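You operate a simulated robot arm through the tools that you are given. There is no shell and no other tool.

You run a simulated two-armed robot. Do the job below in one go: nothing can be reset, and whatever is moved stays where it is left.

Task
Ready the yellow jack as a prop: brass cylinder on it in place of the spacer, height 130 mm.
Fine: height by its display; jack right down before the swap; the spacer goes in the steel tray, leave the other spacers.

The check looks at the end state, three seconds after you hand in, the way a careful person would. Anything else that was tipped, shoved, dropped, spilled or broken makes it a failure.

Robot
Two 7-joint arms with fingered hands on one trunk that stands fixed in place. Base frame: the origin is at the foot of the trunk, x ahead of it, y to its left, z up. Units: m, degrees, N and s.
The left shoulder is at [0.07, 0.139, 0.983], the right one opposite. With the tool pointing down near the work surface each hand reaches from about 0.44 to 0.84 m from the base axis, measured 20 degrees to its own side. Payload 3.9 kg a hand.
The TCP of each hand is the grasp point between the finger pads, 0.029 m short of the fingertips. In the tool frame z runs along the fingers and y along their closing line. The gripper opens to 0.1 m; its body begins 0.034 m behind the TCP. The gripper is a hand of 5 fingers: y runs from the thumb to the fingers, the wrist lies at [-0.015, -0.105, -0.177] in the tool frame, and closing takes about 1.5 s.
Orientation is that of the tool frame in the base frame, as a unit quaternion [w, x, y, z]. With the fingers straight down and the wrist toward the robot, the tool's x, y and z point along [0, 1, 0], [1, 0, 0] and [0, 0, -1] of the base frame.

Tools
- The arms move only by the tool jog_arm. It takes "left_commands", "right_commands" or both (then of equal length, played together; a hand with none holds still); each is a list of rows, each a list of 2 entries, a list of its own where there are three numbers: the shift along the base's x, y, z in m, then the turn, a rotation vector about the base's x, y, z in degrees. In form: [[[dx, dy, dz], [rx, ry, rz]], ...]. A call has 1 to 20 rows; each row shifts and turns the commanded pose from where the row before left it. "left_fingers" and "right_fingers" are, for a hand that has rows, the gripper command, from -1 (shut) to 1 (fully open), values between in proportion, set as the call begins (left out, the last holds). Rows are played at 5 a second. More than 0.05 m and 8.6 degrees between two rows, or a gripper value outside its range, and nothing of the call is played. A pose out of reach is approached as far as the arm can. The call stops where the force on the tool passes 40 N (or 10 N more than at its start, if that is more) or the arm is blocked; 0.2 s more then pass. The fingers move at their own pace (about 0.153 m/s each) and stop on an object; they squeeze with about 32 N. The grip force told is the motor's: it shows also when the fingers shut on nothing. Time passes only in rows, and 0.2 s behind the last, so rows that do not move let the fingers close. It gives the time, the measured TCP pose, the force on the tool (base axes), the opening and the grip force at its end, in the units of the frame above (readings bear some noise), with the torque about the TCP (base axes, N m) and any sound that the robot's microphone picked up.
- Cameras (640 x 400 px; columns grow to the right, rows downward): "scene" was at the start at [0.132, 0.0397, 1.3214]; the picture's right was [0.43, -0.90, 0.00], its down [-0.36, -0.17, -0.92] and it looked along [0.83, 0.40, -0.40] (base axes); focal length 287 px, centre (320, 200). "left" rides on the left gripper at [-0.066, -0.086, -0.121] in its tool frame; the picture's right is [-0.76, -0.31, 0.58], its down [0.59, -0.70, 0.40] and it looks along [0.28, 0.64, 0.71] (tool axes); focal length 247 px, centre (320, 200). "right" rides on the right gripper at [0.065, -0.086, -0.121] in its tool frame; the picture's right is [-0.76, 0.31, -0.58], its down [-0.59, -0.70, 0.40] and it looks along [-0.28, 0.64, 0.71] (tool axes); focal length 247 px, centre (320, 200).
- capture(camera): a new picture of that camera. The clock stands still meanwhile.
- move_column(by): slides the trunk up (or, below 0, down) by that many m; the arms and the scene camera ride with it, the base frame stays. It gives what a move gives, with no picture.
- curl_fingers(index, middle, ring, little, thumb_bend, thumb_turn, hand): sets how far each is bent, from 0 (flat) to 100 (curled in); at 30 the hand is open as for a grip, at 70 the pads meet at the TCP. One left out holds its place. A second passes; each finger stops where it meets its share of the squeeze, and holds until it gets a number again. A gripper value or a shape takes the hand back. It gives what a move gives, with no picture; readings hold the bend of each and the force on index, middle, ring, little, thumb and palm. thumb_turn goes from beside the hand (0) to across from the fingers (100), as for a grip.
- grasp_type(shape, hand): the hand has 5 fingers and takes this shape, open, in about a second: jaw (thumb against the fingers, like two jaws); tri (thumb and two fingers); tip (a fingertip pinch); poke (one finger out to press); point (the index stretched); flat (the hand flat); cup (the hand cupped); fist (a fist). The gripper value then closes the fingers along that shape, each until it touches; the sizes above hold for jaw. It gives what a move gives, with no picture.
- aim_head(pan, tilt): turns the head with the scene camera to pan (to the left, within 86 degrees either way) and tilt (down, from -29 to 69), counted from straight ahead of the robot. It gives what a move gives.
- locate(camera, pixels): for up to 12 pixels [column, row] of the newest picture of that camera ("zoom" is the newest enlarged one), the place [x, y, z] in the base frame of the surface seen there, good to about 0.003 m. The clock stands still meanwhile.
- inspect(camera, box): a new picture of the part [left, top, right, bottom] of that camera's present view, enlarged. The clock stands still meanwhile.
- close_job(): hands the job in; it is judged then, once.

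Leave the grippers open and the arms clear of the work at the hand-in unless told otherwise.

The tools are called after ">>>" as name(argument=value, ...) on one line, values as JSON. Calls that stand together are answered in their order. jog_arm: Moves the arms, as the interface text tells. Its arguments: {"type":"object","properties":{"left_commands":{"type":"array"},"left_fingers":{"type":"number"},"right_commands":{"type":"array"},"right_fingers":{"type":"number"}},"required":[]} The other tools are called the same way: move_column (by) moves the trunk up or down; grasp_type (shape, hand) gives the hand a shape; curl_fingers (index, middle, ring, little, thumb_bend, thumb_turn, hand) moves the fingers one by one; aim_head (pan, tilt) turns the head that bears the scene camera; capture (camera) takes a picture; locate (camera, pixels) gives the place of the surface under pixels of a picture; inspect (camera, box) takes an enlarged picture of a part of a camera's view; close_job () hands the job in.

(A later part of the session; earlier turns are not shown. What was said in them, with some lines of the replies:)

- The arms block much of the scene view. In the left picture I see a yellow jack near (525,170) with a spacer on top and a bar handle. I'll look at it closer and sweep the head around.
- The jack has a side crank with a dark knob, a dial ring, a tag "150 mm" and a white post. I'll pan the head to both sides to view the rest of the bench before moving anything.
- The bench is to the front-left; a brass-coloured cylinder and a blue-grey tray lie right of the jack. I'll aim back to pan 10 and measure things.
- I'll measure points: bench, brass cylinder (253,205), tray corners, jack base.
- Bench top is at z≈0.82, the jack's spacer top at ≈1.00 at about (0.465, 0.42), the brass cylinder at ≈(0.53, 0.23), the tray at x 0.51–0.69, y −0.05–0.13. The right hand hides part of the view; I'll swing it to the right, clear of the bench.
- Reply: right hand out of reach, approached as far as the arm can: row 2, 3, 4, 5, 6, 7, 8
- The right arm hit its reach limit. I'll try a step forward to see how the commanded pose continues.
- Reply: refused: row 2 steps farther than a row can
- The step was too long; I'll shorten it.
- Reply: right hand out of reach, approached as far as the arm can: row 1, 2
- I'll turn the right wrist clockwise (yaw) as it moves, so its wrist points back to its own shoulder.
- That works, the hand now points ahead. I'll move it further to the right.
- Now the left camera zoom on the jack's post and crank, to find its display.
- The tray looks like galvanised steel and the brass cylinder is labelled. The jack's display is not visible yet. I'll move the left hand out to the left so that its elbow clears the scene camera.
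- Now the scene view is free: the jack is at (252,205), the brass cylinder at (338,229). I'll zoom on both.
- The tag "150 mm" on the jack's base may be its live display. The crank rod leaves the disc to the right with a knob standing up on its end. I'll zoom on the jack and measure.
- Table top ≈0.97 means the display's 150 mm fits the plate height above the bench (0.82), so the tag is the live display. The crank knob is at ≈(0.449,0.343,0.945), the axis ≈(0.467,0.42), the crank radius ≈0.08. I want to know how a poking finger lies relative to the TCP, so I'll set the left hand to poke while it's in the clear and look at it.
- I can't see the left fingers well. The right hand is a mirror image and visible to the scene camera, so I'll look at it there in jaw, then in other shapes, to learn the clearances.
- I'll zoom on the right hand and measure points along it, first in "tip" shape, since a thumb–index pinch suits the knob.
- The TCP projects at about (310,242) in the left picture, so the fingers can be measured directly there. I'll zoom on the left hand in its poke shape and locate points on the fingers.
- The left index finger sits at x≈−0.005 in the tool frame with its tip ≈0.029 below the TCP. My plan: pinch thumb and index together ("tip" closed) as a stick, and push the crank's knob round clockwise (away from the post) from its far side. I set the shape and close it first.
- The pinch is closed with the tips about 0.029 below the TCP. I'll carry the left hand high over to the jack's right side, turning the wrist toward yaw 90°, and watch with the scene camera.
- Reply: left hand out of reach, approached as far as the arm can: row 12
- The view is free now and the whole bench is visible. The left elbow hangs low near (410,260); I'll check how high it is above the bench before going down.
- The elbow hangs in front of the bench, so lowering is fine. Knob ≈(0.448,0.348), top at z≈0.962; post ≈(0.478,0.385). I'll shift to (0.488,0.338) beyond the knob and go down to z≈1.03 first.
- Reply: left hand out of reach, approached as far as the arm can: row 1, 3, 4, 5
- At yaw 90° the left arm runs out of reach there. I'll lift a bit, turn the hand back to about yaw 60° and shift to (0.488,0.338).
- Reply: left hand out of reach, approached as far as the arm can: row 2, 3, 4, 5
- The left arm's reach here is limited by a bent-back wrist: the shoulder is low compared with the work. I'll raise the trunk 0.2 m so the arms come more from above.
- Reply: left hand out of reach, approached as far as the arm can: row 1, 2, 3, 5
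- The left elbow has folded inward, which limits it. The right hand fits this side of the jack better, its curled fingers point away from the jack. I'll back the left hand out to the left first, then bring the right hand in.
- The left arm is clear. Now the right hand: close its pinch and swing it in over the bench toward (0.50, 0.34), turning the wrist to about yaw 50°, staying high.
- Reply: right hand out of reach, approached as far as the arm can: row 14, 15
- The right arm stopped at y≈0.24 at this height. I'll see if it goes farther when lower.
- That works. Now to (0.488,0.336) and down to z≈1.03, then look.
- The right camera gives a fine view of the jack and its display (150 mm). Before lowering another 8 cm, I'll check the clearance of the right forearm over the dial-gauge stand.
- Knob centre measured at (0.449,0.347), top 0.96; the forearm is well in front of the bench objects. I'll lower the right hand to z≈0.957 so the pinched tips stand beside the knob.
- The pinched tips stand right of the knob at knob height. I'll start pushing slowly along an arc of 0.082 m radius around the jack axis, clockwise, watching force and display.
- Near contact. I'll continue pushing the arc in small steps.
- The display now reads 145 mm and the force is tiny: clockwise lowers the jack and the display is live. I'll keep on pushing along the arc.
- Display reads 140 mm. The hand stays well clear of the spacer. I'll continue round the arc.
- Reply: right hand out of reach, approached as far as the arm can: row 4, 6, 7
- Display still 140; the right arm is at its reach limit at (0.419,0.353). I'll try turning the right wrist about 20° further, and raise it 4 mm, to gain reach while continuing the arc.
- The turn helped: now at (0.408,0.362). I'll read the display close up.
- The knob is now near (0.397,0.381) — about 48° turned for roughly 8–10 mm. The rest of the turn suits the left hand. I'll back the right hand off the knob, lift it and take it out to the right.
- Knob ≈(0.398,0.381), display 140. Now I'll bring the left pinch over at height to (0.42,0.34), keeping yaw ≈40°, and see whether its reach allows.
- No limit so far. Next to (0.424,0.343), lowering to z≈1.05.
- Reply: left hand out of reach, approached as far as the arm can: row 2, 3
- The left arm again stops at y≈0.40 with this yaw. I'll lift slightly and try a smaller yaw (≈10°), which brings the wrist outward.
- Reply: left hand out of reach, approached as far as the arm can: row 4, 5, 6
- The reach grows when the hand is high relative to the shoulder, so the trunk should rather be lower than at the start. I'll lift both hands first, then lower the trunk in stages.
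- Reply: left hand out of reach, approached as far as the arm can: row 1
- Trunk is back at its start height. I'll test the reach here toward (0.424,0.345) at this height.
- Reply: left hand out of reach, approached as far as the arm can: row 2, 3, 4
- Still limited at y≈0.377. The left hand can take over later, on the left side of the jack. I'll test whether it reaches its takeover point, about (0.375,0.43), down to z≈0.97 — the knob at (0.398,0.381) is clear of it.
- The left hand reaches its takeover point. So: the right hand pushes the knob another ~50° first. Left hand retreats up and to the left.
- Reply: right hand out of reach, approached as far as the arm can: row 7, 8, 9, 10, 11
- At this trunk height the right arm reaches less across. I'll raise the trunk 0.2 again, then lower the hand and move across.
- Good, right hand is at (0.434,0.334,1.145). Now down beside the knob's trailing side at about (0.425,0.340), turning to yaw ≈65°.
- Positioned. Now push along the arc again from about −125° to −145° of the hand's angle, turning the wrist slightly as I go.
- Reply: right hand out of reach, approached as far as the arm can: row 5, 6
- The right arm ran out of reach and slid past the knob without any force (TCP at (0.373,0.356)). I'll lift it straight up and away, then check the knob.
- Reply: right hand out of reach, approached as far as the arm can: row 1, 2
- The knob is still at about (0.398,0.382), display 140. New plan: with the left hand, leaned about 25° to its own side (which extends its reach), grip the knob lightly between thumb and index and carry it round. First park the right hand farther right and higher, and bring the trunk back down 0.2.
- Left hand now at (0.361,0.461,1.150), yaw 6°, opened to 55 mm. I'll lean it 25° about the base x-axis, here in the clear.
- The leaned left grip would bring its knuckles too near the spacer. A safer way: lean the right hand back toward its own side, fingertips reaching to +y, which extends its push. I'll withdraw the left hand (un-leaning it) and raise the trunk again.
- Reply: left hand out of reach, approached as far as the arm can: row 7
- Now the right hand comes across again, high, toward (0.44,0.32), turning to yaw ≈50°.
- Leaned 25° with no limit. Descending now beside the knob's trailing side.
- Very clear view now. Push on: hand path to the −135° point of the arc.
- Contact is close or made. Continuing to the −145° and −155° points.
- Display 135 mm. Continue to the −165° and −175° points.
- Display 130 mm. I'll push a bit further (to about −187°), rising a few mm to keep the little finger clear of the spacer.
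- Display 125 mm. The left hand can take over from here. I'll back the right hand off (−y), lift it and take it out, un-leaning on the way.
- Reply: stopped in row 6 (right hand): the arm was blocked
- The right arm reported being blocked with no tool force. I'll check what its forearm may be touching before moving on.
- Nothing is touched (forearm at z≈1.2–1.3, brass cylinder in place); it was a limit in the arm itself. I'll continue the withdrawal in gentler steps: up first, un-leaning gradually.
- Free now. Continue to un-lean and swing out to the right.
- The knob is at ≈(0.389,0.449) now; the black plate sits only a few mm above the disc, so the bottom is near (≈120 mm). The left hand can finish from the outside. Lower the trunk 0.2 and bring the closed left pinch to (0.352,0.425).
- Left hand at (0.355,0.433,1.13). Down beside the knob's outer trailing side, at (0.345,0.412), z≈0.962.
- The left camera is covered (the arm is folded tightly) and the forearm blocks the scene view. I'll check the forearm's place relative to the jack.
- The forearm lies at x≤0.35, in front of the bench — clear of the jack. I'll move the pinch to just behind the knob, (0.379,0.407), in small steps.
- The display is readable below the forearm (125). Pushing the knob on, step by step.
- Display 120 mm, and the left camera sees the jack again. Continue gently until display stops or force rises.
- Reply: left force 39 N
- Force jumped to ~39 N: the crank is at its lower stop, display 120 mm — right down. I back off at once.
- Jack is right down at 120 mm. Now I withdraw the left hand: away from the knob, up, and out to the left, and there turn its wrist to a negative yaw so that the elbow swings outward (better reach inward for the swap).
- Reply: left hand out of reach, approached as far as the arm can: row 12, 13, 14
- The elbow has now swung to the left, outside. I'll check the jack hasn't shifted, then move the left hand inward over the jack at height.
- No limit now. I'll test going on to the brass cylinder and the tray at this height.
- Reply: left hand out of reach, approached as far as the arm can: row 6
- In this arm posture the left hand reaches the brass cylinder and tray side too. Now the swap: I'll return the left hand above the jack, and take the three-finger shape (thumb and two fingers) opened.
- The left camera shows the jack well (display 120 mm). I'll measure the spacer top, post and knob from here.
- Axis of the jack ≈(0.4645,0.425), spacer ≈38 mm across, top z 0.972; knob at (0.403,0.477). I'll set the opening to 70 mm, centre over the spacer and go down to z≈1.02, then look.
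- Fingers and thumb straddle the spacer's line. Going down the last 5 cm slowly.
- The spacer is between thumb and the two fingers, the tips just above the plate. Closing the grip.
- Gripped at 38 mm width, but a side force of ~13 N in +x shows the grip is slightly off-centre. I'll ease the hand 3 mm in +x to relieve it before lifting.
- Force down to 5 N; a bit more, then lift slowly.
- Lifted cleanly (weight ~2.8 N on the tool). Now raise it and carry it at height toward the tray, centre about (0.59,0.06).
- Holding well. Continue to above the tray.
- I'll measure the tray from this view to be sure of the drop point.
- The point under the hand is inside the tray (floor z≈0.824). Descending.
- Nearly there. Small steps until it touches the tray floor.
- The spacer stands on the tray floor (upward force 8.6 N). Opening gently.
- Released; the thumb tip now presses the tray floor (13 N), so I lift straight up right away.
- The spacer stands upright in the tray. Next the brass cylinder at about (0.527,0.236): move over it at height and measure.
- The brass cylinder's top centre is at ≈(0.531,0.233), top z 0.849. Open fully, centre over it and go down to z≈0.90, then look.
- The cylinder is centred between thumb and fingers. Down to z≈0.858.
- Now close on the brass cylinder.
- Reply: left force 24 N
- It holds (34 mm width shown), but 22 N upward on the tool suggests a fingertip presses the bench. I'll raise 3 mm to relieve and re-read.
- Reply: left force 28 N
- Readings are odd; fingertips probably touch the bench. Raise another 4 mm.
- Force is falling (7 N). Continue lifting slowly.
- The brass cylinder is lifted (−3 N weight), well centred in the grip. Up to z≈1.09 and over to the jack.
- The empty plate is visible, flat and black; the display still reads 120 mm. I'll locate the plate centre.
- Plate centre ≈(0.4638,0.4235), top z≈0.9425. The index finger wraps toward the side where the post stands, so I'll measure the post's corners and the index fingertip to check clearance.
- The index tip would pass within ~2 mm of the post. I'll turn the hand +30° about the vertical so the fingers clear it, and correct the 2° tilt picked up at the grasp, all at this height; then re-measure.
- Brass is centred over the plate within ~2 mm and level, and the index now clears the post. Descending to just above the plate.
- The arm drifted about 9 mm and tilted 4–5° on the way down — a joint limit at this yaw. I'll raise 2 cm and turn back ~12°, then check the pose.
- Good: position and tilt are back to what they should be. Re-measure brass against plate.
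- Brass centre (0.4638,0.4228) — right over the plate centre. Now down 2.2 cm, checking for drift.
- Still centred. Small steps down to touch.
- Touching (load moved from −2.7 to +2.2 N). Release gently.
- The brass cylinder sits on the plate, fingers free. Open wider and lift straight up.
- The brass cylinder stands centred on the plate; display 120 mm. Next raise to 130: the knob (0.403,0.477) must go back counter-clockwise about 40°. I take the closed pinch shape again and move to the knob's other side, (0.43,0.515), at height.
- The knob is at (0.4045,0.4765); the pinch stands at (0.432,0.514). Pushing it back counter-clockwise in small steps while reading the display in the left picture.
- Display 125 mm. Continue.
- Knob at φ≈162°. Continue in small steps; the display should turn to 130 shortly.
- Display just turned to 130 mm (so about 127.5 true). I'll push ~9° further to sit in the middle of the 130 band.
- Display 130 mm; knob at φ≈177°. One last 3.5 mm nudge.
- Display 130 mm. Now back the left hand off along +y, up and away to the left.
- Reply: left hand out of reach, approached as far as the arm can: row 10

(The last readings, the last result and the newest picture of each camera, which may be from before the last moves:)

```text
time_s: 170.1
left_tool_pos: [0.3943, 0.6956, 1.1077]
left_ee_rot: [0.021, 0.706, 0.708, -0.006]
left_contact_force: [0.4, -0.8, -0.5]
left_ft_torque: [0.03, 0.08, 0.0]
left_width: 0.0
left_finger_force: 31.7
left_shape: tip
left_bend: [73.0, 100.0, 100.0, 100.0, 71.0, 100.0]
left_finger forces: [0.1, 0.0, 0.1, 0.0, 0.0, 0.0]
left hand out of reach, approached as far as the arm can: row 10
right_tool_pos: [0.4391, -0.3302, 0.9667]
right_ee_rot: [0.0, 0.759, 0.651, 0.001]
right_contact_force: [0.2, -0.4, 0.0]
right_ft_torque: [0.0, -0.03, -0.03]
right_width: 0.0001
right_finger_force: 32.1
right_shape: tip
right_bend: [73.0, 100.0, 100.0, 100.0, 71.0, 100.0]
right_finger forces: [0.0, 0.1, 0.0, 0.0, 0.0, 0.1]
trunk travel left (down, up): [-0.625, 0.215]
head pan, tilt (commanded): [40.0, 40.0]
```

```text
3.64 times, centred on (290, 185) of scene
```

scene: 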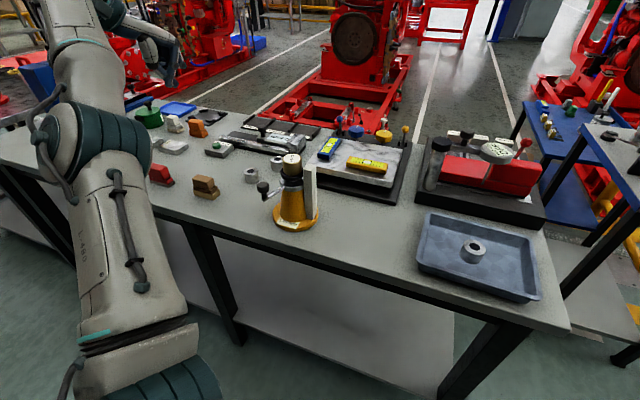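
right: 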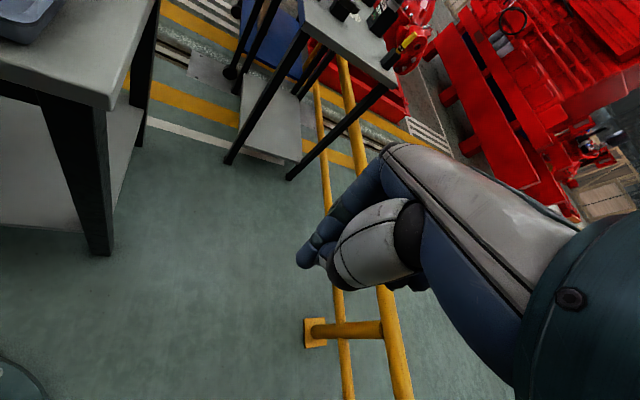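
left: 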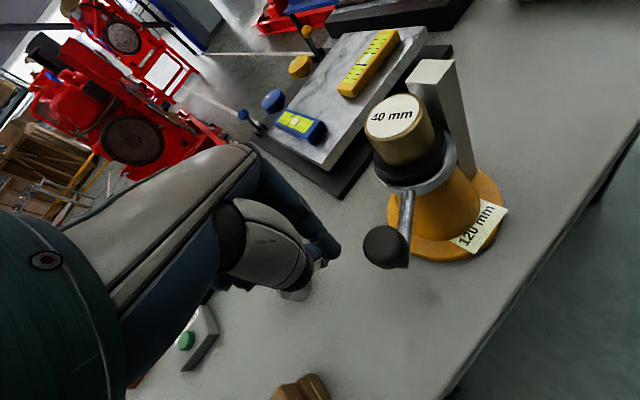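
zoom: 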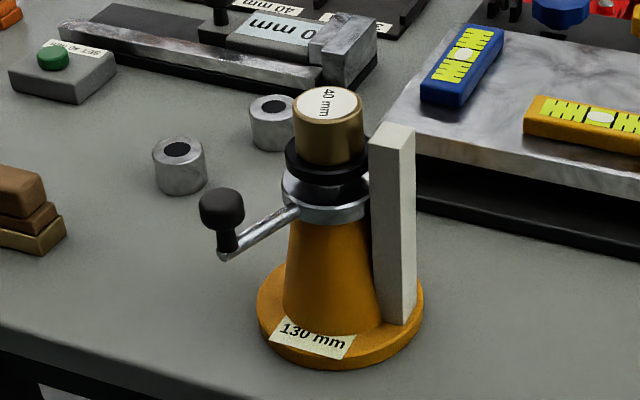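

The display reads 130 mm with the brass cylinder centred; the spacer stands in the tray, everything else is as before. Finally raise both hands clear and open them.

>>> jog_arm(left_commands=[[[-0.01, 0.0, 0.04], [0, 0, 0]], [[-0.01, 0.0, 0.04], [0, 0, 0]], [[-0.01, 0, 0.04], [0, 0, 0]]], right_commands=[[[0, 0, 0.04], [0, 0, 0]], [[0, 0, 0.04], [0, 0, 0]], [[0, 0, 0.04], [0, 0, 0]]])

>>> grasp_type(shape="jaw", hand="left")

>>> grasp_type(shape="jaw", hand="right")

>>> capture(camera="scene")

>>> inspect(camera="scene", box=[235, 130, 345, 240])

>>> locate(camera="zoom", pixels=[[328, 105], [222, 205], [310, 145], [340, 165], [390, 130]])

```text
time_s: 170.9
left_tool_pos: [0.3705, 0.6463, 1.1921]
left_ee_rot: [0.02, 0.706, 0.708, -0.005]
left_contact_force: [-0.7, -0.2, 0.1]
left_ft_torque: [0.01, -0.02, 0.04]
left_width: 0.0
left_finger_force: 31.7
left_shape: tip
left_bend: [73.0, 100.0, 100.0, 100.0, 71.0, 100.0]
left_finger forces: [0.0, 0.0, 0.0, 0.0, 0.1, 0.0]
left hand out of reach, approached as far as the arm can: row 1, 2, 3
right_tool_pos: [0.4364, -0.3324, 1.0863]
right_ee_rot: [0.0, 0.759, 0.651, 0.003]
right_contact_force: [-0.1, -0.1, 0.1]
right_ft_torque: [-0.01, -0.02, 0.03]
right_width: 0.0
right_finger_force: 32.2
right_shape: tip
right_bend: [73.0, 100.0, 100.0, 100.0, 71.0, 100.0]
right_finger forces: [0.0, 0.1, 0.0, 0.0, 0.0, 0.1]
trunk travel left (down, up): [-0.625, 0.215]
head pan, tilt (commanded): [40.0, 40.0]
```

```text
time_s: 171.8
left_tool_pos: [0.3726, 0.6487, 1.1903]
left_ee_rot: [0.021, 0.706, 0.708, -0.006]
left_contact_force: [0.0, -0.6, -0.9]
left_ft_torque: [0.05, -0.02, 0.0]
left_width: 0.1001
left_finger_force: 0.0
left_shape: jaw
left_bend: [30.0, 30.0, 30.0, 30.0, 30.0, 98.0]
left_finger forces: [0.1, 0.0, 0.0, 0.0, 0.0, 0.1]
right_tool_pos: [0.4366, -0.3321, 1.0861]
right_ee_rot: [-0.001, 0.759, 0.651, 0.001]
right_contact_force: [-0.1, 0.2, -0.2]
right_ft_torque: [-0.03, 0.01, 0.02]
right_width: 0.0
right_finger_force: 32.1
right_shape: tip
right_bend: [73.0, 100.0, 100.0, 100.0, 71.0, 100.0]
right_finger forces: [0.0, 0.0, 0.0, 0.0, 0.0, 0.0]
trunk travel left (down, up): [-0.625, 0.215]
head pan, tilt (commanded): [40.0, 40.0]
```

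```text
time_s: 172.7
left_tool_pos: [0.3728, 0.648, 1.1898]
left_ee_rot: [0.02, 0.706, 0.708, -0.006]
left_contact_force: [-0.6, 0.3, 0.7]
left_ft_torque: [0.0, 0.05, 0.0]
left_width: 0.0998
left_finger_force: 0.0
left_shape: jaw
left_bend: [30.0, 30.0, 30.0, 30.0, 30.0, 98.0]
left_finger forces: [0.0, 0.1, 0.1, 0.0, 0.0, 0.0]
right_tool_pos: [0.4376, -0.3311, 1.0854]
right_ee_rot: [0.0, 0.759, 0.651, 0.0]
right_contact_force: [-0.1, -0.5, 0.5]
right_ft_torque: [-0.02, -0.01, 0.07]
right_width: 0.1
right_finger_force: 0.0
right_shape: jaw
right_bend: [30.0, 30.0, 30.0, 30.0, 30.0, 98.0]
right_finger forces: [0.0, 0.0, 0.0, 0.1, 0.0, 0.0]
trunk travel left (down, up): [-0.625, 0.215]
head pan, tilt (commanded): [40.0, 40.0]
```

```text
taken
```

scene: 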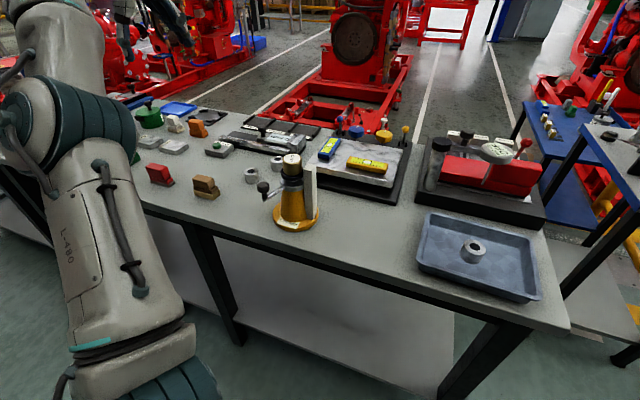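

```text
3.64 times, centred on (290, 185) of scene
```

zoom: 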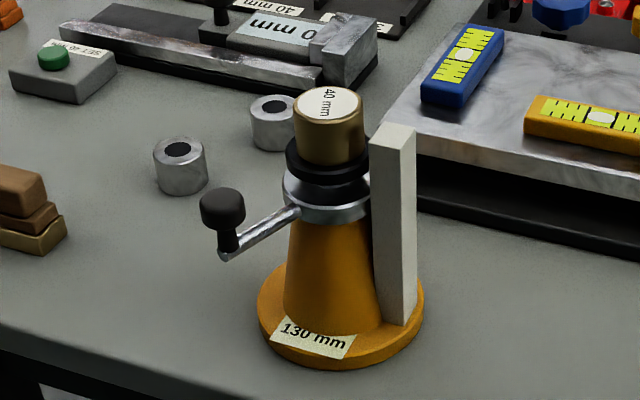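

```text
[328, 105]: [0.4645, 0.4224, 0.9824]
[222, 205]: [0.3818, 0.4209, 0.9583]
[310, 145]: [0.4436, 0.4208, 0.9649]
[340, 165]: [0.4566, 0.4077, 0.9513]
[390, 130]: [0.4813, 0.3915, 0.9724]
```

Display 130 mm is steady. The brass cylinder is centred on the plate (0.4645, 0.422), the spacer stands in the steel tray, and the other two spacers and tools are where they were. Both hands are open and clear, so I'm handing in.

>>> close_job()

```text
The job is handed in.
```

The yellow jack is set as the prop: the brass cylinder is centred on its plate and the display reads 130 mm.

- **Lowering:** I wound the jack right down to its lower stop before the swap; the display read 120 mm there.
- **Spacer:** It now stands upright in the steel tray. The other two spacers stayed where they were.
- **Height:** The display moves in 5 mm steps, so I turned the crank about 8° past the point where it switched to 130. By that estimate the true height is within about 1 mm of 130.
- **Contacts:** Reaching the lower stop put about 39 N on the crank for a moment. When I released the spacer, the thumb pressed the tray floor with about 13 N. I saw no shift of the jack or tray afterwards.

Both hands are open and clear of the bench, and in the last picture nothing else had moved or tipped.
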